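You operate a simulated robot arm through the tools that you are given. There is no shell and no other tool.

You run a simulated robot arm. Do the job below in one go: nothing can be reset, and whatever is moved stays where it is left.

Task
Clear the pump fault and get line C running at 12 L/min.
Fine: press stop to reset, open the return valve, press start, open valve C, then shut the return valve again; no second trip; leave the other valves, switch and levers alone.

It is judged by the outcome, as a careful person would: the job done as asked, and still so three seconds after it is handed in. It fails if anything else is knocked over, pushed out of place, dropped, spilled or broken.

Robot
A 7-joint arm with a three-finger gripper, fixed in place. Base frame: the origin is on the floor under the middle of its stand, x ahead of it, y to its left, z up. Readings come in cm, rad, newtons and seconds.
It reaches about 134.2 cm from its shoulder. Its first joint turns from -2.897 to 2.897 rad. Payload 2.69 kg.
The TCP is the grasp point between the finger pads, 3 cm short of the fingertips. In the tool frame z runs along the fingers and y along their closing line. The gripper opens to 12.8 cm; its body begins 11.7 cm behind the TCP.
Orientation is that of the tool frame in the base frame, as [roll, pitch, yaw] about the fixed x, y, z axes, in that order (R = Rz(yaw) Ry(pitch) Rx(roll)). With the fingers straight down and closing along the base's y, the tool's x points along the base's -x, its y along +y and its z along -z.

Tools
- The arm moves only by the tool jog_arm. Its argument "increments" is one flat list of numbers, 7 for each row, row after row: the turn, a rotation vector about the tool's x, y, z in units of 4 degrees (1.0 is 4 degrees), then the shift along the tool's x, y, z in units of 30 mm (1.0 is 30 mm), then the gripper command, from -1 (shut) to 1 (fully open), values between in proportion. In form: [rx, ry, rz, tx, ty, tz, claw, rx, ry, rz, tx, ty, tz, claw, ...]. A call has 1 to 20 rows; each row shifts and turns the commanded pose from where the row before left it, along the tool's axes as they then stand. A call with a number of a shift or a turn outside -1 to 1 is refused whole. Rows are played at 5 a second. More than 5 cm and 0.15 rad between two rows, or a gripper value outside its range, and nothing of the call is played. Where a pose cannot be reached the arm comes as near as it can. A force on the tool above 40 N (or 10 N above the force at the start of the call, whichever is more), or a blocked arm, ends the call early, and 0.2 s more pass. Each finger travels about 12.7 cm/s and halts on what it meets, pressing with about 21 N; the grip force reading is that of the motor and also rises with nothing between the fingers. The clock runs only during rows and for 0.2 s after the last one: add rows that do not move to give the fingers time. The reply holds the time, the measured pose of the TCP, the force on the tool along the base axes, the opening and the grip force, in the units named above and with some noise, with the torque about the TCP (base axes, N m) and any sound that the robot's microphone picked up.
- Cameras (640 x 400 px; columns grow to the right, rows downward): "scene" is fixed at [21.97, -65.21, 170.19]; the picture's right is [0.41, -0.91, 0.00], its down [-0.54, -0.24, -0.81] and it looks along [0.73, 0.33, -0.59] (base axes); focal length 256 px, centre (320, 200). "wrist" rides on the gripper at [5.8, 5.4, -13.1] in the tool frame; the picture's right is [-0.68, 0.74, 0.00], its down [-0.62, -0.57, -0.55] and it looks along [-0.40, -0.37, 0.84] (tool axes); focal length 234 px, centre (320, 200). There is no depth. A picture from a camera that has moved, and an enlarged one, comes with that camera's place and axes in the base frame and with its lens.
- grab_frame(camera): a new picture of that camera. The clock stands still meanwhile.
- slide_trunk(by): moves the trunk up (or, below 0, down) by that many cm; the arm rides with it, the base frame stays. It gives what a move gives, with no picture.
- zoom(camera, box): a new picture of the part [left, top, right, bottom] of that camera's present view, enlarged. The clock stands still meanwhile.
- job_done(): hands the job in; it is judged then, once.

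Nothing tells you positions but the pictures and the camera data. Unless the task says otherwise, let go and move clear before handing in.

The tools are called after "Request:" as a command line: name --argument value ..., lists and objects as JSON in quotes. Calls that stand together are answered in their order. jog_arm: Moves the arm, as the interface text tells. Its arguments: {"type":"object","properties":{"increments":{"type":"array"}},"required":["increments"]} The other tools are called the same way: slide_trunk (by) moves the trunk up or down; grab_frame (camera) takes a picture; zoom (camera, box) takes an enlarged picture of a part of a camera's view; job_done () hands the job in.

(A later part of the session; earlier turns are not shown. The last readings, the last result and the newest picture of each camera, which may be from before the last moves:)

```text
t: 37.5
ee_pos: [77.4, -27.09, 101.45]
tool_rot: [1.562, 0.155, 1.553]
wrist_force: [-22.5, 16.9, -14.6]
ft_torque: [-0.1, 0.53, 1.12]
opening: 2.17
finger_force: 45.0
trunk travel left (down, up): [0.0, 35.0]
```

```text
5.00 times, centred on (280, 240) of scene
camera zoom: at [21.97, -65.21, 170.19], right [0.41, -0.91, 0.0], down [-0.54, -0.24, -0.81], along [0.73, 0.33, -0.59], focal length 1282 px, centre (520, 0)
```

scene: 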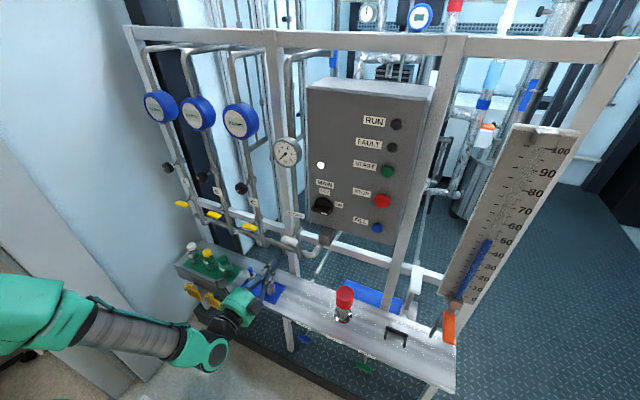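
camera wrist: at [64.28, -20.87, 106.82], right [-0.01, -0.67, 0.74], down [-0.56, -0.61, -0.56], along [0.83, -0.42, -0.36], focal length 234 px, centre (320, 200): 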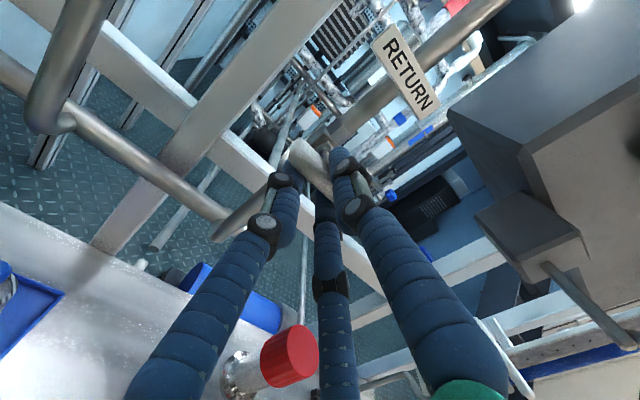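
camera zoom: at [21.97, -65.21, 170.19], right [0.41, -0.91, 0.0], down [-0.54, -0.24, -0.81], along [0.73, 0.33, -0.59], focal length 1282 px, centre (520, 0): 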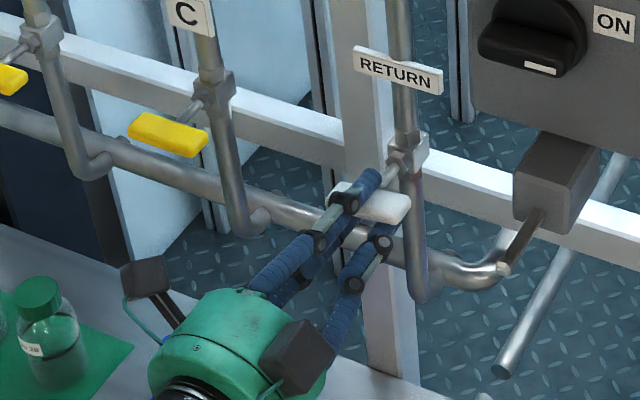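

The tool turned 8° with little torque. Continuing the counter-clockwise turn and checking the handle.

Request:
jog_arm --increments '[0, 0, -0.7, 0, 0, 0, -1, 0, 0, -0.7, 0, 0, 0, -1, 0, 0, -0.7, 0, 0, 0, -1, 0, 0, -0.7, 0, 0, 0, -1, 0, 0, -0.7, 0, 0, 0, -1]'

Request:
zoom --camera "scene" --box '[250, 210, 330, 260]'

Request:
grab_frame --camera "wrist"

```text
t: 38.7
ee_pos: [77.33, -27.19, 101.49]
tool_rot: [1.56, 0.398, 1.548]
wrist_force: [-12.9, -1.2, -11.2]
ft_torque: [0.01, 0.52, 0.52]
opening: 2.15
finger_force: 45.0
trunk travel left (down, up): [0.0, 35.0]
```

```text
8.00 times, centred on (290, 235) of scene
camera zoom: at [21.97, -65.21, 170.19], right [0.41, -0.91, 0.0], down [-0.54, -0.24, -0.81], along [0.73, 0.33, -0.59], focal length 2051 px, centre (560, -80)
```

zoom: 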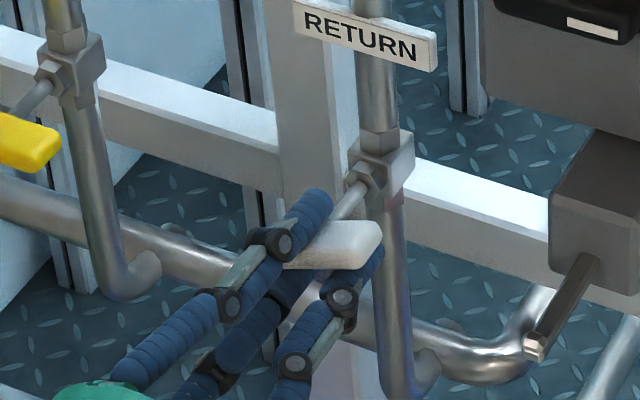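

```text
taken
camera wrist: at [64.33, -19.48, 104.1], right [-0.02, -0.34, 0.94], down [-0.56, -0.78, -0.29], along [0.83, -0.53, -0.18], focal length 234 px, centre (320, 200)
```

wrist: 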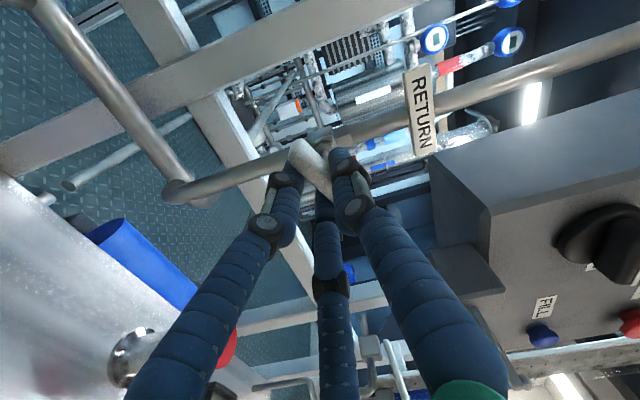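

The handle turns counter-clockwise with the gripper, about 22° so far. Continuing.

Request:
jog_arm --increments '[0, 0, -0.8, 0, 0, 0, -1, 0, 0, -0.8, 0, 0, 0, -1, 0, 0, -0.8, 0, 0, 0, -1, 0, 0, -0.8, 0, 0, 0, -1, 0, 0, -0.8, 0, 0, 0, -1, 0, 0, -0.8, 0, 0, 0, -1, 0, 0, -0.8, 0, 0, 0, -1, 0, 0, -0.8, 0, 0, 0, -1]'

Request:
zoom --camera "scene" --box '[250, 210, 330, 260]'

```text
t: 40.5
ee_pos: [77.47, -27.27, 101.66]
tool_rot: [1.553, 0.844, 1.539]
wrist_force: [-11.2, -25.9, 2.1]
ft_torque: [0.11, -0.82, -0.4]
opening: 2.16
finger_force: 45.4
trunk travel left (down, up): [0.0, 35.0]
```

```text
8.00 times, centred on (290, 235) of scene
camera zoom: at [21.97, -65.21, 170.19], right [0.41, -0.91, 0.0], down [-0.54, -0.24, -0.81], along [0.73, 0.33, -0.59], focal length 2051 px, centre (560, -80)
```

zoom: 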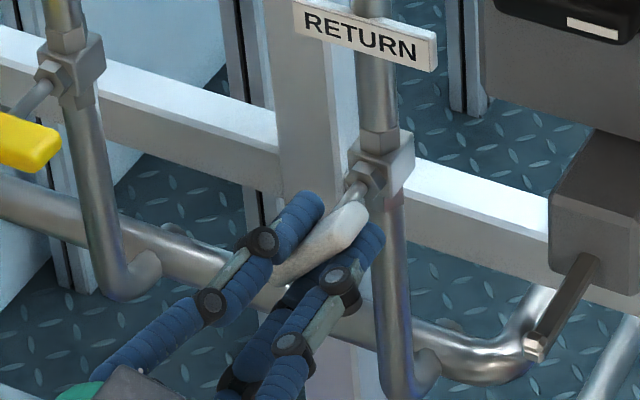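

About 48° now. A side load of -26 N in y is building up, so I'll shift slightly in -y while continuing the turn.

Request:
jog_arm --increments '[0, 0, -0.8, -0.04, -0.05, 0, -1, 0, 0, -0.8, -0.02, -0.03, 0, -1, 0, 0, -0.8, 0, 0, 0, -1, 0, 0, -0.8, 0, 0, 0, -1, 0, 0, -0.8, 0, 0, 0, -1, 0, 0, -0.8, 0, 0, 0, -1]'

Request:
zoom --camera "scene" --box '[250, 210, 330, 260]'

```text
t: 41.9
ee_pos: [77.41, -27.41, 101.79]
tool_rot: [1.538, 1.18, 1.522]
wrist_force: [3.5, -3.1, 21.0]
ft_torque: [0.09, -0.96, 0.48]
opening: 2.17
finger_force: 45.3
trunk travel left (down, up): [0.0, 35.0]
```

```text
8.00 times, centred on (290, 235) of scene
camera zoom: at [21.97, -65.21, 170.19], right [0.41, -0.91, 0.0], down [-0.54, -0.24, -0.81], along [0.73, 0.33, -0.59], focal length 2051 px, centre (560, -80)
```

zoom: 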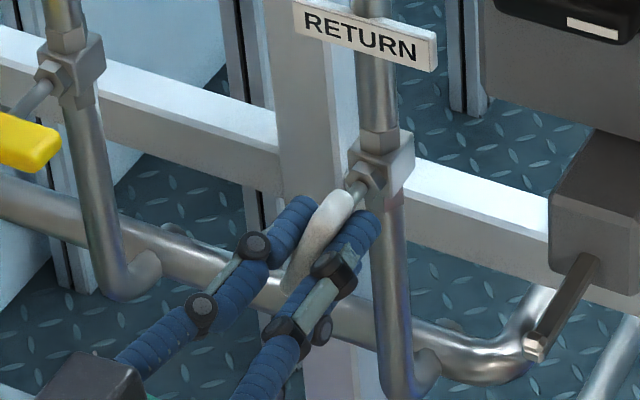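

About 68°. Turning the remaining ~22° to bring it in line with the pipe.

Request:
jog_arm --increments '[0, 0, -0.8, -0.03, 0, 0, -1, 0, 0, -0.8, -0.02, 0, 0, -1, 0, 0, -0.8, 0, 0, 0, -1, 0, 0, -0.8, 0, 0, 0, -1, 0, 0, -0.8, 0, 0, 0, -1, 0, 0, -0.8, 0, 0, 0, -1, 0, 0, -0.8, 0, 0, 0, -1]'

Request:
zoom --camera "scene" --box '[250, 210, 330, 260]'

Request:
grab_frame --camera "wrist"

```text
t: 43.5
ee_pos: [77.38, -27.32, 101.9]
tool_rot: [-0.018, 1.56, -0.035]
wrist_force: [2.6, -4.7, 33.2]
ft_torque: [0.13, -1.46, 0.96]
opening: 2.2
finger_force: 45.1
trunk travel left (down, up): [0.0, 35.0]
```

```text
8.00 times, centred on (290, 235) of scene
camera zoom: at [21.97, -65.21, 170.19], right [0.41, -0.91, 0.0], down [-0.54, -0.24, -0.81], along [0.73, 0.33, -0.59], focal length 2051 px, centre (560, -80)
```

zoom: 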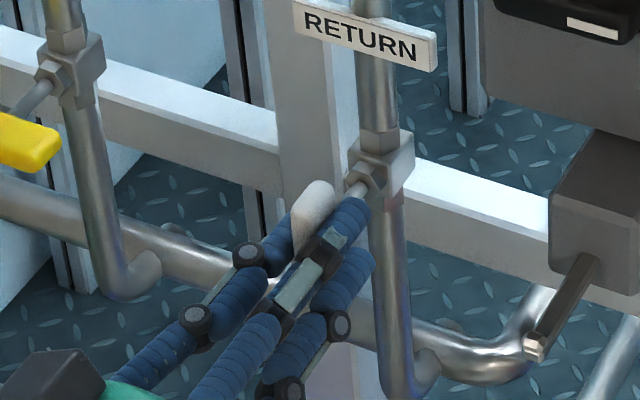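

```text
taken
camera wrist: at [64.39, -21.94, 95.91], right [0.0, 0.74, 0.68], down [-0.57, -0.56, 0.61], along [0.82, -0.39, 0.41], focal length 234 px, centre (320, 200)
```

wrist: 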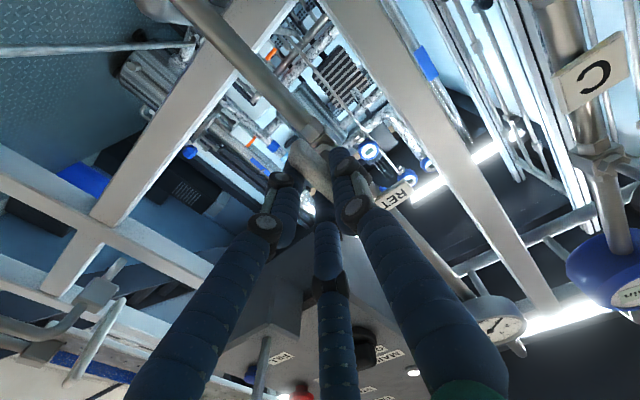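

The handle is now vertical, in line with the pipe. I'll nudge it a couple more degrees to reach its stop, then open the fingers to release.

Request:
jog_arm --increments '[0, 0, -0.5, -0.03, 0, 0, -1, 0, 0, -0.4, -0.02, 0, 0, -1, 0, 0, 0, 0, 0, 0, -1]'

Request:
zoom --camera "scene" --box '[250, 210, 330, 260]'

```text
t: 44.3
ee_pos: [77.28, -27.53, 101.97]
tool_rot: [-1.404, 1.509, -1.422]
wrist_force: [11.7, -8.0, 29.5]
ft_torque: [1.25, -0.74, 0.76]
opening: 2.25
finger_force: 45.1
trunk travel left (down, up): [0.0, 35.0]
```

```text
8.00 times, centred on (290, 235) of scene
camera zoom: at [21.97, -65.21, 170.19], right [0.41, -0.91, 0.0], down [-0.54, -0.24, -0.81], along [0.73, 0.33, -0.59], focal length 2051 px, centre (560, -80)
```

zoom: 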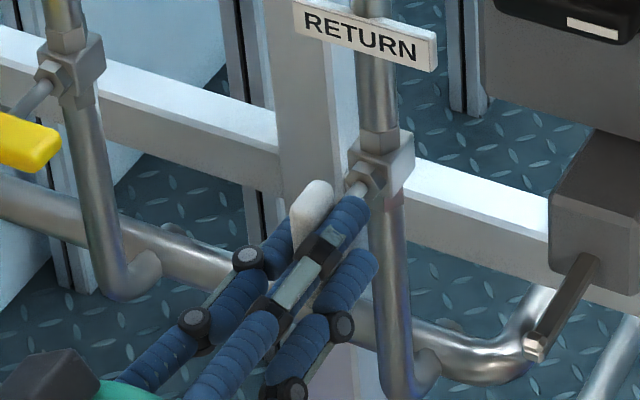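

Torque rose to 1.25 N·m, so the stop is reached and RETURN is fully open. Releasing and backing straight out.

Request:
jog_arm --increments '[0, 0, 0, 0, 0, 0, -0.4, 0, 0, 0, 0, 0, 0, 0, 0, 0, 0, 0, 0, 0, 0.1, 0, 0, 0, 0, 0, 0, 0.1]'

Request:
jog_arm --increments '[0, 0, 0, 0, 0, -0.3, 0.1, 0, 0, 0, 0, 0, -0.5, 0.1, 0, 0, 0, 0, 0, -0.7, 0.1, 0, 0, 0, 0, 0, -0.8, 0.1, 0, 0, 0, 0, 0, -0.8, 0.1, 0, 0, 0, 0, 0, -0.8, 0.1]'

Request:
zoom --camera "scene" --box '[220, 190, 340, 270]'

```text
t: 45.3
ee_pos: [77.31, -27.43, 101.78]
tool_rot: [-1.431, 1.51, -1.451]
wrist_force: [0.2, -1.1, 0.4]
ft_torque: [-0.01, -0.01, 0.01]
opening: 7.03
finger_force: 0.2
trunk travel left (down, up): [0.0, 35.0]
```

```text
t: 46.7
ee_pos: [65.68, -27.15, 101.54]
tool_rot: [-1.421, 1.511, -1.44]
wrist_force: [0.9, -1.1, 0.0]
ft_torque: [0.01, -0.06, 0.01]
opening: 7.04
finger_force: 0.1
trunk travel left (down, up): [0.0, 35.0]
```

```text
5.00 times, centred on (280, 230) of scene
camera zoom: at [21.97, -65.21, 170.19], right [0.41, -0.91, 0.0], down [-0.54, -0.24, -0.81], along [0.73, 0.33, -0.59], focal length 1282 px, centre (520, 50)
```

zoom: 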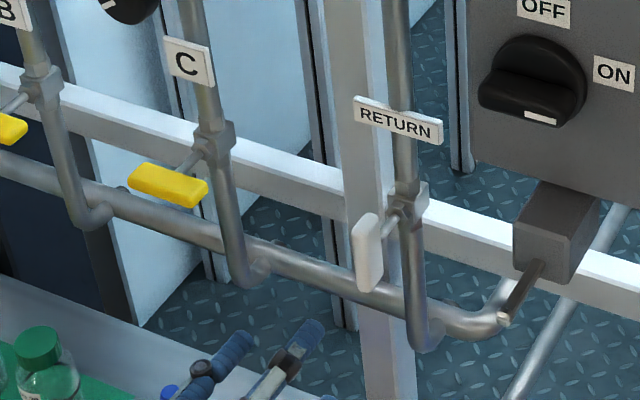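

RETURN is open and its handle stands vertical. Next is START: I'll raise the trunk, close the fingers and move over to the button column.

Request:
slide_trunk --by 20

Request:
jog_arm --increments '[0, 0, 0, -0.42, -0.83, 0.083, -0.5, 0, 0, 0, -0.42, -0.83, 0.083, -1, 0, 0, 0, -0.42, -0.83, 0.083, -1, 0, 0, 0, -0.42, -0.83, 0.083, -1, 0, 0, 0, -0.42, -0.83, 0.083, -1, 0, 0, 0, -0.42, -0.83, 0.083, -1, 0, 0, 0, -0.42, -0.83, 0.083, -1, 0, 0, 0, -0.42, -0.83, 0.083, -1, 0.5, 0, 0, -0.42, -0.83, 0.083, -1, 0.5, 0, 0, -0.42, -0.83, 0.083, -1, 0.5, 0, 0, -0.42, -0.83, 0.083, -1, 0.5, 0, 0, -0.42, -0.83, 0.083, -1]'

Request:
grab_frame --camera "wrist"

Request:
grab_frame --camera "scene"

```text
t: 48.9
ee_pos: [65.76, -27.21, 121.54]
tool_rot: [-1.426, 1.508, -1.445]
wrist_force: [0.0, 0.3, 0.0]
ft_torque: [0.01, 0.01, 0.01]
opening: 7.04
finger_force: 0.1
trunk travel left (down, up): [-20.0, 15.0]
```

```text
t: 51.5
ee_pos: [67.47, -56.29, 138.43]
tool_rot: [-1.296, 1.51, -1.456]
wrist_force: [0.8, -0.2, -0.9]
ft_torque: [0.02, -0.04, 0.01]
opening: 0.23
finger_force: 21.3
trunk travel left (down, up): [-20.0, 15.0]
```

```text
taken
camera wrist: at [55.38, -49.31, 131.97], right [0.11, 0.77, 0.63], down [-0.64, -0.43, 0.64], along [0.76, -0.47, 0.44], focal length 234 px, centre (320, 200)
```

wrist: 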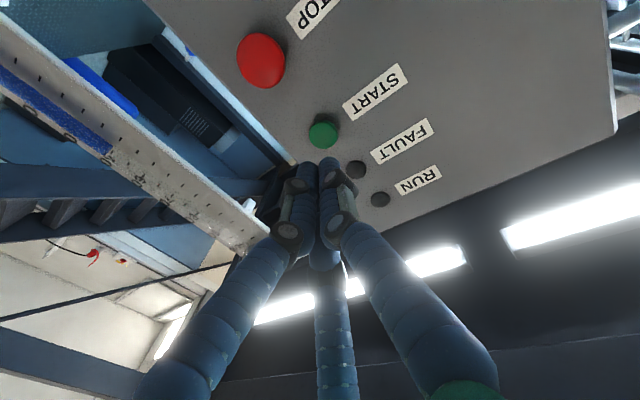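

```text
taken
```

scene: 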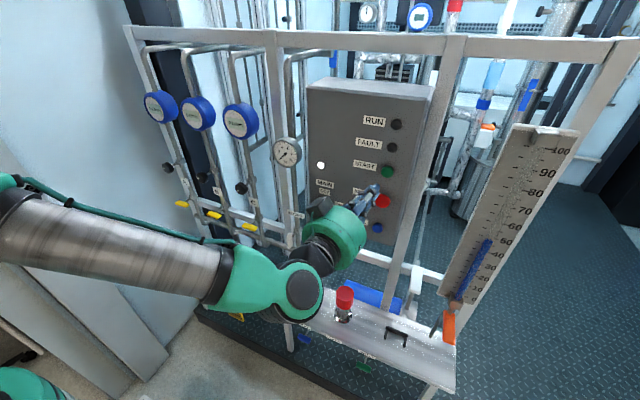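

The tip is aligned with the green START button and RETURN is open. Advancing to just short of contact.

Request:
jog_arm --increments '[0, 0, 0, 0, 0, 0.35, -1, 0, 0, 0, 0, 0, 0.35, -1, 0, 0, 0, 0, 0, 0.35, -1, 0, 0, 0, 0, 0, 0.35, -1, 0, 0, 0, 0, 0, 0.35, -1, 0, 0, 0, 0, 0, 0, -1]'

Request:
zoom --camera "scene" --box '[330, 110, 430, 250]'

Request:
grab_frame --camera "wrist"

```text
t: 52.9
ee_pos: [72.87, -57.05, 138.5]
tool_rot: [-1.287, 1.51, -1.443]
wrist_force: [-0.7, 0.2, -0.3]
ft_torque: [0.05, -0.02, -0.02]
opening: 0.21
finger_force: 20.9
trunk travel left (down, up): [-20.0, 15.0]
```

```text
2.86 times, centred on (380, 180) of scene
camera zoom: at [21.97, -65.21, 170.19], right [0.41, -0.91, 0.0], down [-0.54, -0.24, -0.81], along [0.73, 0.33, -0.59], focal length 732 px, centre (149, 257)
```

zoom: 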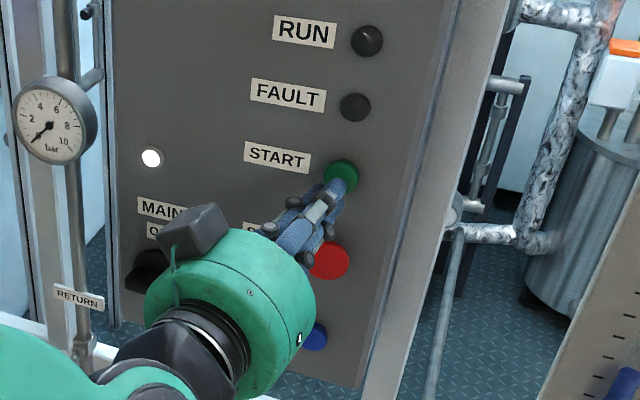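

```text
taken
camera wrist: at [60.6, -50.1, 132.19], right [0.11, 0.77, 0.63], down [-0.64, -0.43, 0.64], along [0.76, -0.47, 0.44], focal length 234 px, centre (320, 200)
```

wrist: 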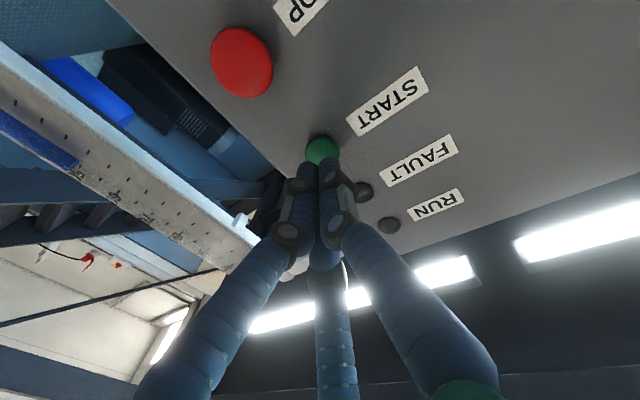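

The tip is centred on START. Pressing in 3 mm steps.

Request:
jog_arm --increments '[0, 0, 0, 0, 0, 0.1, -1, 0, 0, 0, 0, 0, 0.1, -1, 0, 0, 0, 0, 0, 0.1, -1, 0, 0, 0, 0, 0, 0.1, -1, 0, 0, 0, 0, 0, 0.1, -1, 0, 0, 0, 0, 0, 0.1, -1]'

Request:
zoom --camera "scene" --box '[330, 110, 430, 250]'

```text
t: 54.3
ee_pos: [74.59, -57.18, 138.61]
tool_rot: [-1.284, 1.511, -1.441]
wrist_force: [0.4, 0.1, 0.5]
ft_torque: [-0.01, 0.0, -0.02]
opening: 0.24
finger_force: 21.3
trunk travel left (down, up): [-20.0, 15.0]
```

```text
2.86 times, centred on (380, 180) of scene
camera zoom: at [21.97, -65.21, 170.19], right [0.41, -0.91, 0.0], down [-0.54, -0.24, -0.81], along [0.73, 0.33, -0.59], focal length 732 px, centre (149, 257)
```

zoom: 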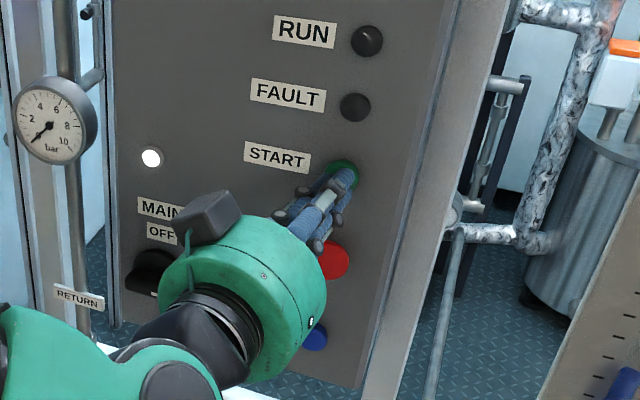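

Request:
jog_arm --increments '[0, 0, 0, 0, 0, 0.1, -1, 0, 0, 0, 0, 0, 0.1, -1, 0, 0, 0, 0, 0, 0.1, -1]'

Request:
zoom --camera "scene" --box '[330, 110, 430, 250]'

```text
t: 55.1
ee_pos: [75.35, -57.39, 138.61]
tool_rot: [-1.287, 1.51, -1.442]
wrist_force: [-3.1, 0.9, 0.4]
ft_torque: [-0.01, 0.0, 0.08]
opening: 0.21
finger_force: 21.1
trunk travel left (down, up): [-20.0, 15.0]
heard: click
```

```text
2.86 times, centred on (380, 180) of scene
camera zoom: at [21.97, -65.21, 170.19], right [0.41, -0.91, 0.0], down [-0.54, -0.24, -0.81], along [0.73, 0.33, -0.59], focal length 732 px, centre (149, 257)
```

zoom: 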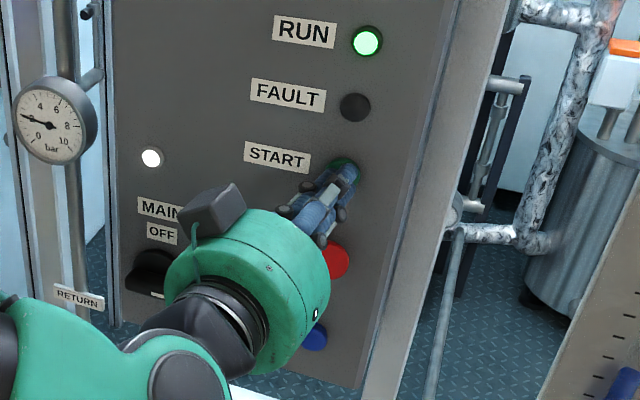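

START clicked, RUN is green and pressure reads about 2 bar with RETURN open. I'm retracting and checking the state.

Request:
jog_arm --increments '[0, 0, 0, 0, 0, -0.4, -1, 0, 0, 0, 0, 0, -0.7, -1, 0, 0, 0, 0, 0, -0.8, -1, 0, 0, 0, 0, 0, -0.8, -1, 0, 0, 0, 0, 0, -0.6, -1, 0, 0, 0, 0, 0, 0, -1]'

Request:
zoom --camera "scene" --box '[140, 70, 440, 260]'

```text
t: 56.5
ee_pos: [65.57, -55.89, 138.44]
tool_rot: [-1.282, 1.51, -1.439]
wrist_force: [-0.1, 0.4, 0.1]
ft_torque: [0.0, 0.02, -0.01]
opening: 0.24
finger_force: 21.4
trunk travel left (down, up): [-20.0, 15.0]
```

```text
2.11 times, centred on (290, 165) of scene
camera zoom: at [21.97, -65.21, 170.19], right [0.41, -0.91, 0.0], down [-0.54, -0.24, -0.81], along [0.73, 0.33, -0.59], focal length 540 px, centre (383, 274)
```

zoom: 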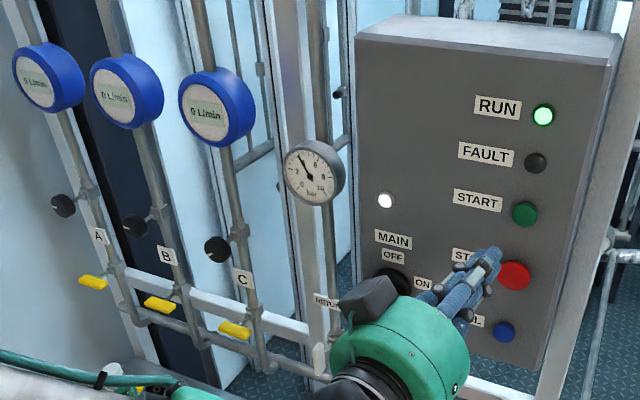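

The pump is running with no fault. I'll lower the trunk again and head left toward valve C.

Request:
slide_trunk --by -20

Request:
jog_arm --increments '[0, 0, 0, 0, 0.8, -0.1, -1, -0.5, 0, 0, 0, 0.8, -0.1, -1, -0.5, 0, 0, 0, 0.8, -0.05, -1, -0.5, 0, 0, 0, 0.8, 0, -1, -0.5, 0, 0, 0, 0.8, 0, -1, -0.3, 0, 0, 0, 0.8, 0, -1, 0, 0, 1, 0, 0, 0, -1, 0, 0, 1, 0, 0, 0, -1, 0, 0, 1, 0, 0, 0, -1, 0, 0, 1, 0, 0, 0, -1, 0, 0, 1, 0, 0, 0, -1, 0, 0, 1, 0, 0, 0, -1, 0, 0, 1, 0, 0, 0, -1, 0, 0, 1, 0, 0, 0, -1, 0, 0, 1, 0, 0, 0, -1, 0, 0, 1, 0, 0, 0, -1]'

Request:
zoom --camera "scene" --box '[140, 70, 440, 260]'

```text
t: 58.7
ee_pos: [65.57, -55.96, 118.45]
tool_rot: [-1.281, 1.509, -1.438]
wrist_force: [0.0, 0.4, 0.2]
ft_torque: [-0.02, -0.03, -0.02]
opening: 0.21
finger_force: 21.1
trunk travel left (down, up): [0.0, 35.0]
```

```text
t: 62.1
ee_pos: [66.33, -41.44, 117.48]
tool_rot: [1.555, 0.933, 1.563]
wrist_force: [0.4, -0.1, 0.1]
ft_torque: [0.01, -0.02, 0.0]
opening: 0.19
finger_force: 21.2
trunk travel left (down, up): [0.0, 35.0]
```

```text
2.11 times, centred on (290, 165) of scene
camera zoom: at [21.97, -65.21, 170.19], right [0.41, -0.91, 0.0], down [-0.54, -0.24, -0.81], along [0.73, 0.33, -0.59], focal length 540 px, centre (383, 274)
```

zoom: 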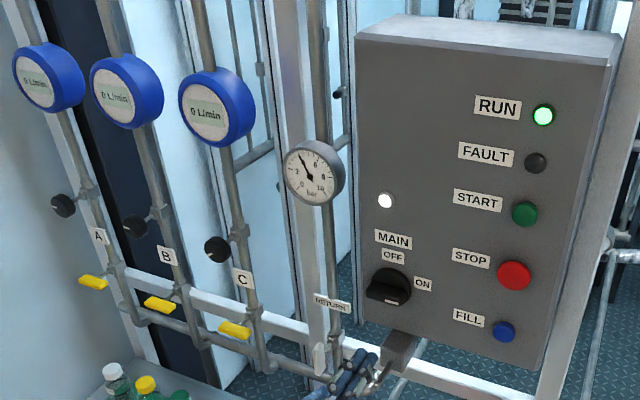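

Pressure is holding at about 4 bar and RUN is lit. Finishing the tool roll before moving to valve C.

Request:
jog_arm --increments '[0, 0, 1, 0, 0, 0, -1, 0, 0, 1, 0, 0, 0, -1, 0, 0, 1, 0, 0, 0, -1, 0, 0, 1, 0, 0, 0, -1, 0, 0, 1, 0, 0, 0, -1, 0, 0, 1, 0, 0, 0, -1, 0, 0, 1, 0, 0, 0, -1, 0, 0, 1, 0, 0, 0, -1, 0, 0, 1, 0, 0, 0, -1, 0, 0, 1, 0, 0, 0, -1, 0, 0, 1, 0, 0, 0, -1, 0, 0, 1, 0, 0, 0, -1, 0, 0, 1, 0, 0, 0, -1, 0, 0, 0.4, 0, 0, 0, -1]'

Request:
jog_arm --increments '[0, 0, 0, 0.84, -0.42, 0, -1, 0, 0, 0, 0.84, -0.42, 0, -1, 0, 0, 0, 0.84, -0.42, 0, -1, 0, 0, 0, 0.84, -0.42, 0, -1, 0, 0, 0, 0.84, -0.42, 0, -1, 0, 0, 0, 0.84, -0.42, 0, -1, 0, 0, 0, 0.84, -0.42, 0, -1, 0, 0, 0, 0.84, -0.42, 0, -1, 0, 0, 0, 0.84, -0.42, 0, -1, 0, 0, 0, 0.84, -0.42, 0, -1, 0, 0, 0, 0.84, -0.42, 0, -1, 0, 0, 0, 0.84, -0.42, 0, -1, 0, 0, 0, 0.84, -0.42, 0, -1]'

Request:
grab_frame --camera "wrist"

Request:
grab_frame --camera "scene"

```text
t: 65.1
ee_pos: [66.38, -41.49, 117.65]
tool_rot: [1.562, -0.003, 1.574]
wrist_force: [0.0, -0.8, 0.1]
ft_torque: [-0.04, 0.03, 0.02]
opening: 0.22
finger_force: 21.0
trunk travel left (down, up): [0.0, 35.0]
```

```text
t: 67.9
ee_pos: [66.27, -8.66, 101.59]
tool_rot: [1.556, 0.001, 1.575]
wrist_force: [-0.2, -1.0, 4.4]
ft_torque: [-0.01, 0.49, 0.01]
opening: 0.23
finger_force: 21.4
trunk travel left (down, up): [0.0, 35.0]
```

```text
taken
camera wrist: at [52.96, -3.01, 106.84], right [-0.01, -0.68, 0.74], down [-0.54, -0.62, -0.57], along [0.84, -0.4, -0.36], focal length 234 px, centre (320, 200)
```

wrist: 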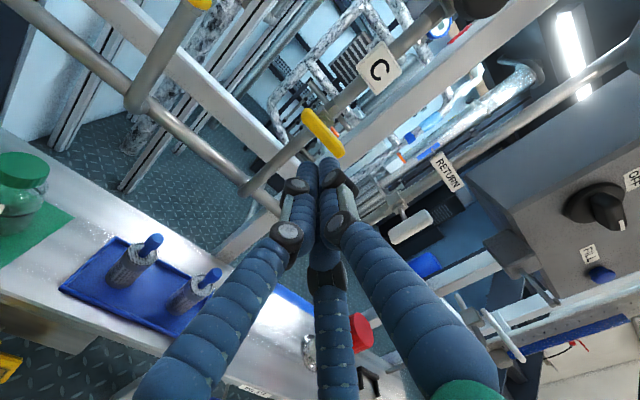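

```text
taken
```

scene: 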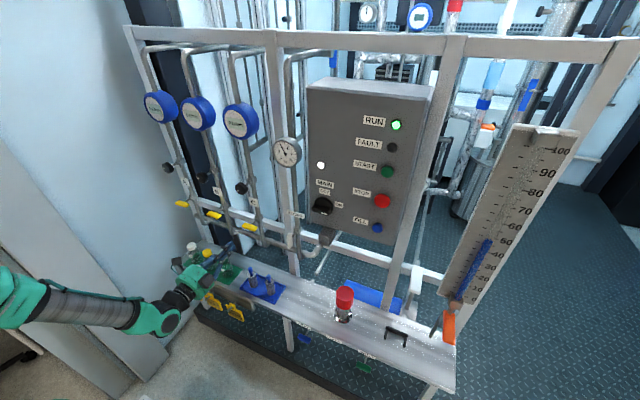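

C's yellow handle is on the tool axis, apart from about 0.4 cm to the right. I'll shift, part-open the fingers and approach to about 3 cm.

Request:
jog_arm --increments '[0, 0, 0, -0.13, -0.03, 0, 0.1, 0, 0, 0, 0, 0, 0, 0.1, 0, 0, 0, 0, 0, 0, 0.1, 0, 0, 0, 0, 0, 0.5, 0.1, 0, 0, 0, 0, 0, 0.5, 0.1, 0, 0, 0, 0, 0, 0.5, 0.1, 0, 0, 0, 0, 0, 0.5, 0.1, 0, 0, 0, 0, 0, 0.5, 0.1, 0, 0, 0, 0, 0, 0.2, 0.1, 0, 0, 0, 0, 0, 0, 0.1]'

Request:
grab_frame --camera "wrist"

Request:
zoom --camera "scene" --box '[180, 180, 300, 280]'

```text
t: 70.1
ee_pos: [74.38, -9.1, 101.26]
tool_rot: [1.563, -0.002, 1.582]
wrist_force: [0.2, -0.1, 0.4]
ft_torque: [0.0, -0.04, -0.04]
opening: 7.03
finger_force: 0.0
trunk travel left (down, up): [0.0, 35.0]
```

```text
taken
camera wrist: at [61.17, -3.52, 106.52], right [0.0, -0.68, 0.74], down [-0.54, -0.62, -0.57], along [0.84, -0.4, -0.37], focal length 234 px, centre (320, 200)
```

wrist: 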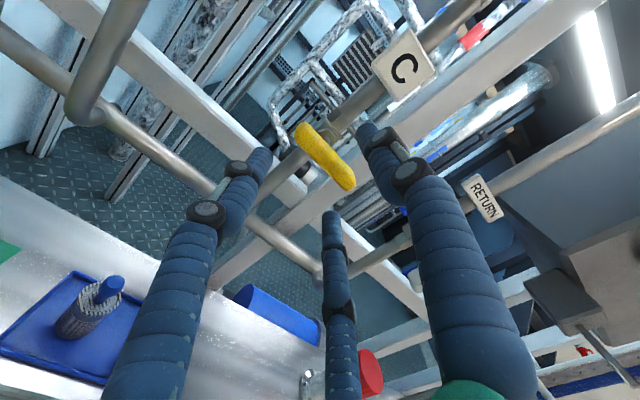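

```text
4.00 times, centred on (240, 230) of scene
camera zoom: at [21.97, -65.21, 170.19], right [0.41, -0.91, 0.0], down [-0.54, -0.24, -0.81], along [0.73, 0.33, -0.59], focal length 1026 px, centre (640, 80)
```

zoom: 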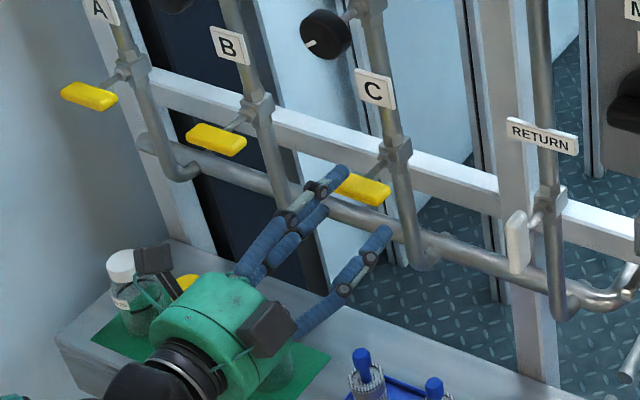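

C's bar is slightly above and to the right of the axis. Correcting that and advancing the last 3 cm.

Request:
jog_arm --increments '[0, 0, 0, -0.05, 0.03, 0.35, 0.1, 0, 0, 0, -0.05, 0.03, 0.35, 0.1, 0, 0, 0, -0.03, 0.03, 0.35, 0.1, 0, 0, 0, 0, 0, 0, 0.1]'

Request:
grab_frame --camera "wrist"

Request:
zoom --camera "scene" --box '[200, 190, 300, 270]'

```text
t: 71.1
ee_pos: [77.54, -9.31, 101.51]
tool_rot: [1.564, -0.002, 1.585]
wrist_force: [0.3, 0.2, 0.5]
ft_torque: [0.02, -0.01, -0.01]
opening: 7.04
finger_force: 0.0
trunk travel left (down, up): [0.0, 35.0]
```

```text
taken
camera wrist: at [64.23, -3.83, 106.81], right [0.0, -0.68, 0.74], down [-0.54, -0.62, -0.57], along [0.84, -0.39, -0.37], focal length 234 px, centre (320, 200)
```

wrist: 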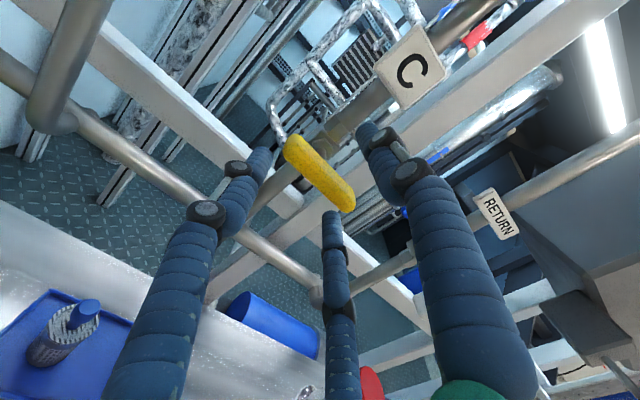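

```text
5.00 times, centred on (250, 230) of scene
camera zoom: at [21.97, -65.21, 170.19], right [0.41, -0.91, 0.0], down [-0.54, -0.24, -0.81], along [0.73, 0.33, -0.59], focal length 1282 px, centre (670, 50)
```

zoom: 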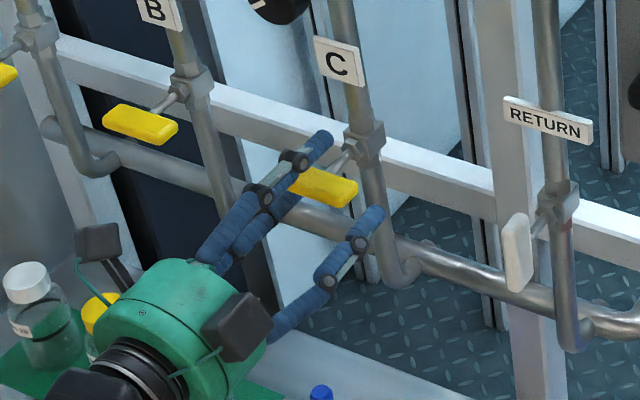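

The bar is well centred. Closing on the C handle.

Request:
jog_arm --increments '[0, 0, 0, 0, 0, 0, -0.4, 0, 0, 0, 0, 0, 0, -0.6, 0, 0, 0, 0, 0, 0, -0.8, 0, 0, 0, 0, 0, 0, -1, 0, 0, 0, 0, 0, 0, -1]'

Request:
grab_frame --camera "wrist"

Request:
zoom --camera "scene" --box '[200, 90, 320, 270]'

```text
t: 72.3
ee_pos: [77.5, -9.35, 101.44]
tool_rot: [1.563, -0.001, 1.582]
wrist_force: [2.0, 0.6, 2.1]
ft_torque: [0.0, -0.06, -0.01]
opening: 2.16
finger_force: 44.9
trunk travel left (down, up): [0.0, 35.0]
```

```text
taken
camera wrist: at [64.23, -3.83, 106.82], right [0.0, -0.68, 0.74], down [-0.54, -0.62, -0.57], along [0.84, -0.39, -0.37], focal length 234 px, centre (320, 200)
```

wrist: 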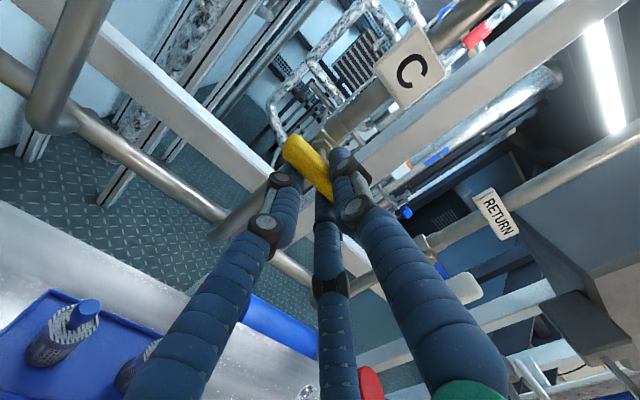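

```text
2.22 times, centred on (260, 180) of scene
camera zoom: at [21.97, -65.21, 170.19], right [0.41, -0.91, 0.0], down [-0.54, -0.24, -0.81], along [0.73, 0.33, -0.59], focal length 570 px, centre (453, 244)
```

zoom: 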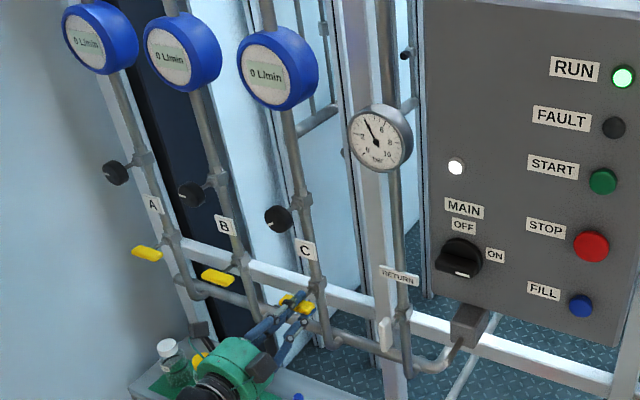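

The grip on C is well balanced (about 2 N). Turning it counter-clockwise in steps and watching the flow and pressure.

Request:
jog_arm --increments '[0, 0, -0.7, 0, 0, 0, -1, 0, 0, -0.8, 0, 0, 0, -1, 0, 0, -0.8, 0, 0, 0, -1, 0, 0, -0.8, 0, 0, 0, -1, 0, 0, -0.8, 0, 0, 0, -1, 0, 0, -0.8, 0, 0, 0, -1, 0, 0, -0.8, 0, 0, 0, -1, 0, 0, 0, 0, 0, 0, -1]'

Request:
zoom --camera "scene" --box '[200, 90, 320, 270]'

```text
t: 74.1
ee_pos: [77.59, -9.54, 101.81]
tool_rot: [1.563, 0.382, 1.579]
wrist_force: [-7.6, -11.3, 11.3]
ft_torque: [0.09, -0.01, -0.4]
opening: 2.12
finger_force: 44.7
trunk travel left (down, up): [0.0, 35.0]
```

```text
2.22 times, centred on (260, 180) of scene
camera zoom: at [21.97, -65.21, 170.19], right [0.41, -0.91, 0.0], down [-0.54, -0.24, -0.81], along [0.73, 0.33, -0.59], focal length 570 px, centre (453, 244)
```

zoom: 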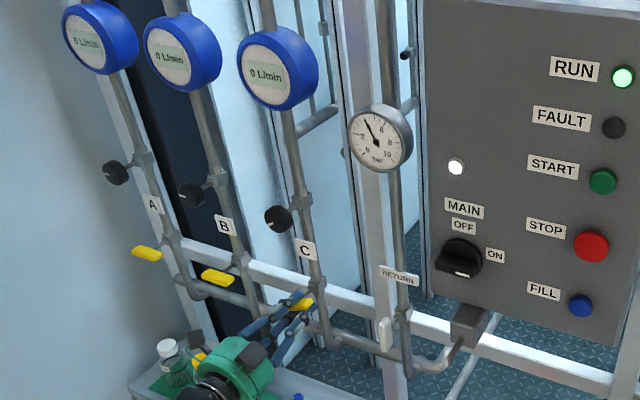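

About 22° turned, with no flow yet. Continuing, with a small centring correction.

Request:
jog_arm --increments '[0, 0, -0.8, -0.03, 0.02, 0, -1, 0, 0, -0.8, -0.02, 0, 0, -1, 0, 0, -0.8, 0, 0, 0, -1, 0, 0, -0.8, 0, 0, 0, -1, 0, 0, -0.8, 0, 0, 0, -1, 0, 0, -0.8, 0, 0, 0, -1, 0, 0, -0.8, 0, 0, 0, -1, 0, 0, -0.4, 0, 0, 0, -1, 0, 0, 0, 0, 0, 0, -1]'

Request:
zoom --camera "scene" --box '[200, 90, 320, 270]'

```text
t: 76.1
ee_pos: [77.52, -9.71, 101.96]
tool_rot: [1.556, 0.799, 1.569]
wrist_force: [5.7, -8.7, 27.5]
ft_torque: [0.18, -0.13, -0.32]
opening: 2.16
finger_force: 44.5
trunk travel left (down, up): [0.0, 35.0]
```

```text
2.22 times, centred on (260, 180) of scene
camera zoom: at [21.97, -65.21, 170.19], right [0.41, -0.91, 0.0], down [-0.54, -0.24, -0.81], along [0.73, 0.33, -0.59], focal length 570 px, centre (453, 244)
```

zoom: 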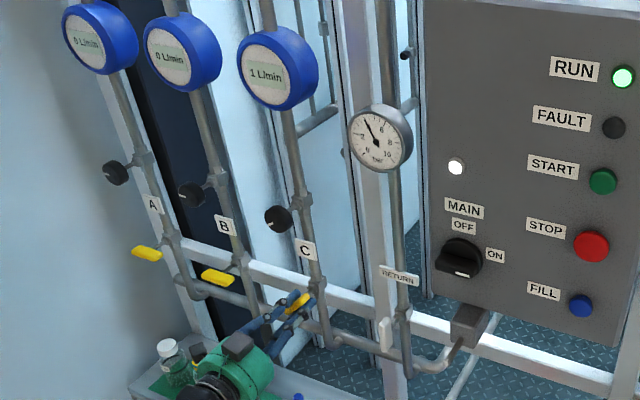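

C shows 1 L/min at about 45°. I'll continue opening, relieving the vertical load as I go.

Request:
jog_arm --increments '[0, 0, -0.8, -0.03, 0.02, 0, -1, 0, 0, -0.8, -0.03, 0.01, 0, -1, 0, 0, -0.8, 0, 0, 0, -1, 0, 0, -0.8, 0, 0, 0, -1, 0, 0, -0.8, 0, 0, 0, -1, 0, 0, -0.8, 0, 0, 0, -1, 0, 0, 0, 0, 0, 0, -1]'

Request:
zoom --camera "scene" --box '[200, 90, 320, 270]'

```text
t: 77.7
ee_pos: [77.5, -9.66, 102.09]
tool_rot: [1.544, 1.137, 1.557]
wrist_force: [10.3, 2.4, 37.5]
ft_torque: [0.21, -0.61, -0.25]
opening: 2.15
finger_force: 44.9
trunk travel left (down, up): [0.0, 35.0]
```

```text
2.22 times, centred on (260, 180) of scene
camera zoom: at [21.97, -65.21, 170.19], right [0.41, -0.91, 0.0], down [-0.54, -0.24, -0.81], along [0.73, 0.33, -0.59], focal length 570 px, centre (453, 244)
```

zoom: 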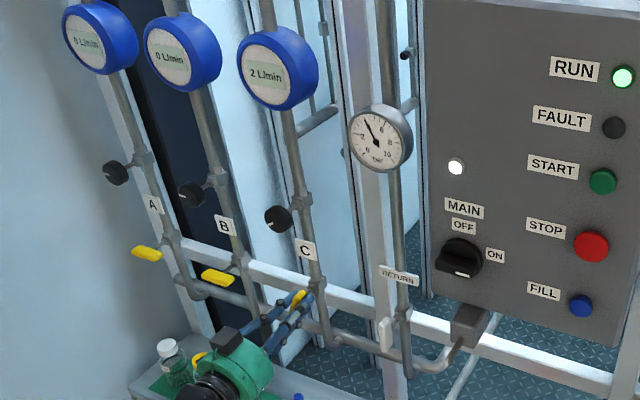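

2 L/min at about 65°. There is a 37 N upward load, so I'll raise the tool slightly and then finish the turn.

Request:
jog_arm --increments '[0, 0, 0, -0.06, 0.03, 0, -1, 0, 0, -0.3, -0.05, 0.02, 0, -1, 0, 0, -0.8, -0.02, 0, 0, -1, 0, 0, -0.8, 0, 0, 0, -1, 0, 0, -0.8, 0, 0, 0, -1]'

Request:
zoom --camera "scene" --box '[200, 90, 320, 270]'

```text
t: 78.9
ee_pos: [77.53, -9.47, 102.2]
tool_rot: [1.547, 1.326, 1.554]
wrist_force: [11.8, 8.1, 20.3]
ft_torque: [0.15, 0.4, 0.17]
opening: 2.16
finger_force: 45.1
trunk travel left (down, up): [0.0, 35.0]
```

```text
2.22 times, centred on (260, 180) of scene
camera zoom: at [21.97, -65.21, 170.19], right [0.41, -0.91, 0.0], down [-0.54, -0.24, -0.81], along [0.73, 0.33, -0.59], focal length 570 px, centre (453, 244)
```

zoom: 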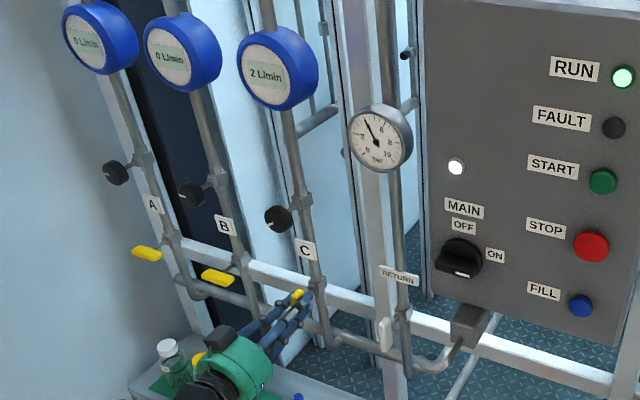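

Now about 76°. Turning the remainder to the stop.

Request:
jog_arm --increments '[0, 0, -0.8, -0.02, 0, 0, -1, 0, 0, -0.8, -0.01, 0, 0, -1, 0, 0, -0.8, 0, 0, 0, -1, 0, 0, -0.8, 0, 0, 0, -1, 0, 0, -0.6, 0, 0, 0, -1, 0, 0, 0, 0, 0, 0, -1]'

Request:
zoom --camera "scene" --box '[200, 90, 320, 270]'

Request:
zoom --camera "scene" --box '[220, 190, 300, 260]'

```text
t: 80.3
ee_pos: [77.47, -9.57, 102.3]
tool_rot: [-1.219, 1.548, -1.215]
wrist_force: [-1.0, 21.0, 14.9]
ft_torque: [0.88, -0.31, 0.25]
opening: 2.16
finger_force: 44.7
trunk travel left (down, up): [0.0, 35.0]
```

```text
2.22 times, centred on (260, 180) of scene
camera zoom: at [21.97, -65.21, 170.19], right [0.41, -0.91, 0.0], down [-0.54, -0.24, -0.81], along [0.73, 0.33, -0.59], focal length 570 px, centre (453, 244)
```

zoom: 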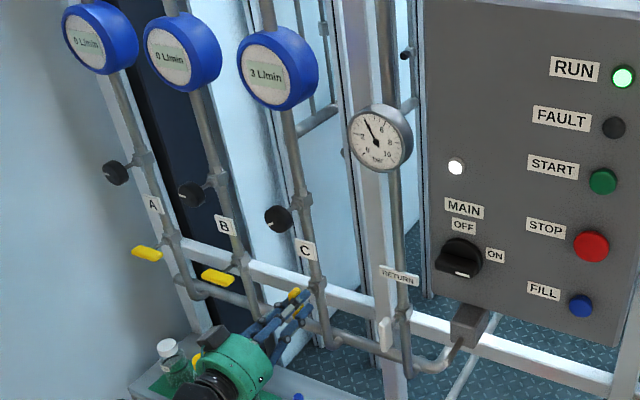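

```text
5.71 times, centred on (260, 225) of scene
camera zoom: at [21.97, -65.21, 170.19], right [0.41, -0.91, 0.0], down [-0.54, -0.24, -0.81], along [0.73, 0.33, -0.59], focal length 1465 px, centre (663, 57)
```

zoom: 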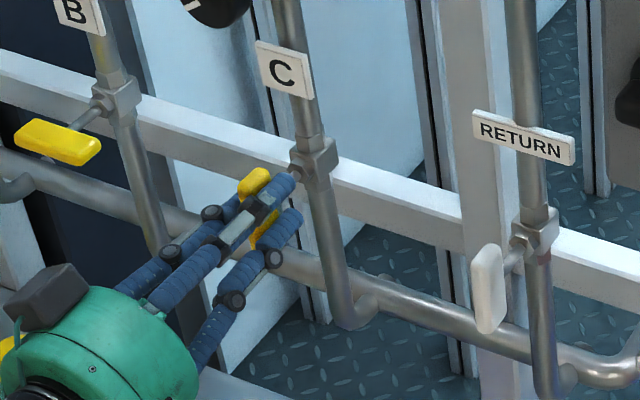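

Valve C is fully open, with its handle vertical at the stop. Flow is 3 L/min with RETURN still open. Releasing and backing out.

Request:
jog_arm --increments '[0, 0, 0, 0, 0, 0, -0.4, 0, 0, 0, 0, 0, 0, 0, 0, 0, 0, 0, 0, 0, 0.1, 0, 0, 0, 0, 0, 0, 0.1]'

Request:
jog_arm --increments '[0, 0, 0, 0, 0, -0.3, 0.1, 0, 0, 0, 0, 0, -0.5, 0.1, 0, 0, 0, 0, 0, -0.7, 0.1, 0, 0, 0, 0, 0, -0.8, 0.1, 0, 0, 0, 0, 0, -0.8, 0.1, 0, 0, 0, 0, 0, -0.6, 0.1, 0, 0, 0, 0, 0, 0, 0.1]'

Request:
zoom --camera "scene" --box '[200, 90, 320, 270]'

```text
t: 81.3
ee_pos: [77.49, -9.56, 102.21]
tool_rot: [-1.238, 1.551, -1.231]
wrist_force: [0.0, -0.1, 0.4]
ft_torque: [0.0, 0.0, 0.0]
opening: 7.04
finger_force: 0.0
trunk travel left (down, up): [0.0, 35.0]
```

```text
t: 82.9
ee_pos: [66.5, -9.72, 102.25]
tool_rot: [-1.177, 1.55, -1.175]
wrist_force: [-0.1, -0.5, 0.7]
ft_torque: [-0.03, 0.0, 0.01]
opening: 7.04
finger_force: 0.1
trunk travel left (down, up): [0.0, 35.0]
```

```text
2.22 times, centred on (260, 180) of scene
camera zoom: at [21.97, -65.21, 170.19], right [0.41, -0.91, 0.0], down [-0.54, -0.24, -0.81], along [0.73, 0.33, -0.59], focal length 570 px, centre (453, 244)
```

zoom: 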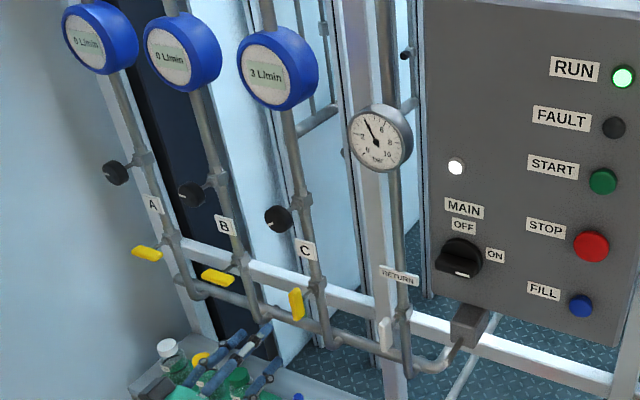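

C stays vertical. Moving across to the RETURN handle in this orientation, which suits its vertical bar.

Request:
jog_arm --increments '[0, 0, 0, 0.036, -0.84, 0, 0.1, 0, 0, 0, 0.036, -0.84, 0, 0.1, 0, 0, 0, 0.036, -0.84, 0, 0.1, 0, 0, 0, 0.036, -0.84, 0, 0.1, 0, 0, 0, 0.036, -0.84, 0, 0.1, 0, 0, 0, 0.036, -0.84, 0, 0.1, 0, 0, 0, 0.036, -0.84, 0, 0.1, 0, 0, 0, 0, 0, 0, 0.1]'

Request:
grab_frame --camera "wrist"

Request:
zoom --camera "scene" --box '[220, 190, 340, 290]'

```text
t: 84.7
ee_pos: [66.43, -27.16, 101.71]
tool_rot: [-1.192, 1.55, -1.189]
wrist_force: [-0.5, 0.7, -0.2]
ft_torque: [0.01, 0.02, 0.0]
opening: 7.07
finger_force: 0.1
trunk travel left (down, up): [0.0, 35.0]
```

```text
taken
camera wrist: at [53.37, -22.08, 95.74], right [-0.01, 0.75, 0.66], down [-0.55, -0.56, 0.62], along [0.83, -0.36, 0.42], focal length 234 px, centre (320, 200)
```

wrist: 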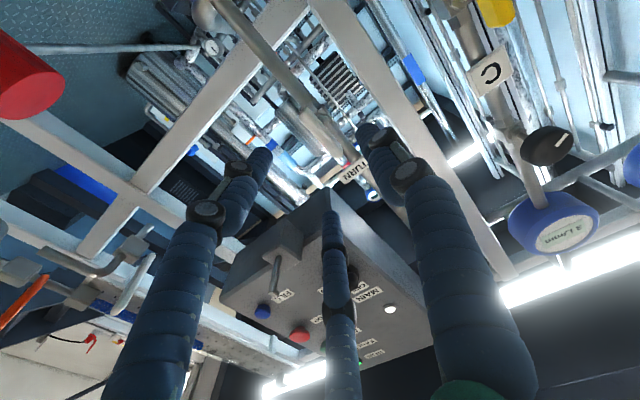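

```text
4.00 times, centred on (280, 240) of scene
camera zoom: at [21.97, -65.21, 170.19], right [0.41, -0.91, 0.0], down [-0.54, -0.24, -0.81], along [0.73, 0.33, -0.59], focal length 1026 px, centre (480, 40)
```

zoom: 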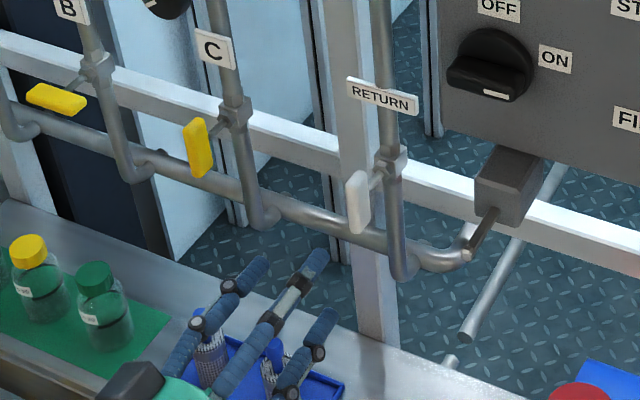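

Request:
zoom --camera "wrist" --box '[240, 70, 420, 190]'

```text
3.33 times, centred on (330, 130) of wrist
camera zoom: at [53.37, -22.08, 95.74], right [-0.01, 0.75, 0.66], down [-0.55, -0.56, 0.62], along [0.83, -0.36, 0.42], focal length 781 px, centre (287, 433)
```

zoom: 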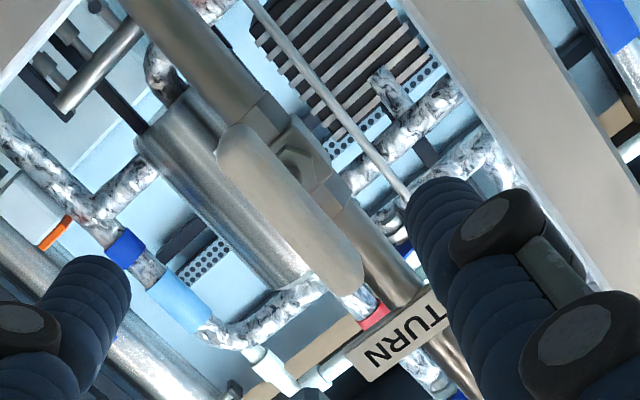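

The vertical white bar is right on the tool axis. Approaching with a small -y offset, then checking.

Request:
jog_arm --increments '[0, 0, 0, 0, -0.08, 0.5, 0.1, 0, 0, 0, 0, 0, 0.5, 0.1, 0, 0, 0, 0, 0, 0.5, 0.1, 0, 0, 0, 0, 0, 0.5, 0.1, 0, 0, 0, 0, 0, 0.5, 0.1, 0, 0, 0, 0, 0, 0.2, 0.1, 0, 0, 0, 0, 0, 0, 0.1]'

Request:
grab_frame --camera "wrist"

Request:
zoom --camera "scene" --box '[220, 190, 340, 290]'

```text
t: 86.3
ee_pos: [74.58, -27.49, 101.77]
tool_rot: [-1.195, 1.55, -1.193]
wrist_force: [0.8, 0.1, 0.6]
ft_torque: [0.0, -0.01, 0.03]
opening: 7.05
finger_force: 0.1
trunk travel left (down, up): [0.0, 35.0]
```

```text
taken
camera wrist: at [61.43, -22.34, 95.78], right [-0.01, 0.75, 0.66], down [-0.55, -0.56, 0.62], along [0.83, -0.36, 0.42], focal length 234 px, centre (320, 200)
```

wrist: 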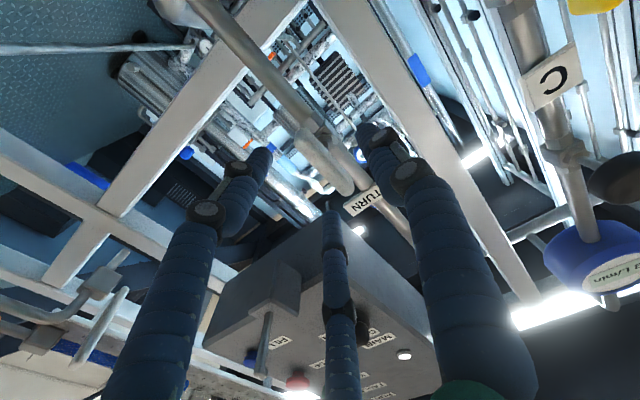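

```text
4.00 times, centred on (280, 240) of scene
camera zoom: at [21.97, -65.21, 170.19], right [0.41, -0.91, 0.0], down [-0.54, -0.24, -0.81], along [0.73, 0.33, -0.59], focal length 1026 px, centre (480, 40)
```

zoom: 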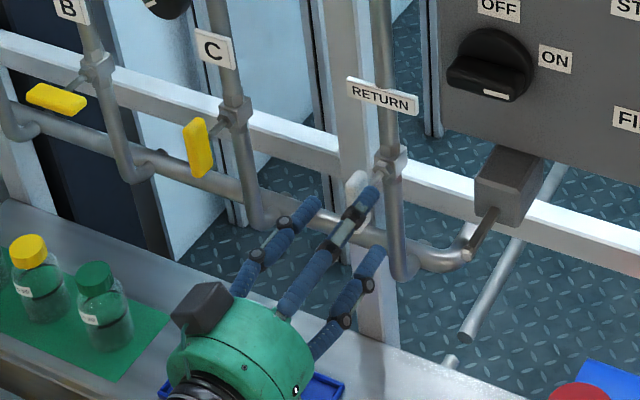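

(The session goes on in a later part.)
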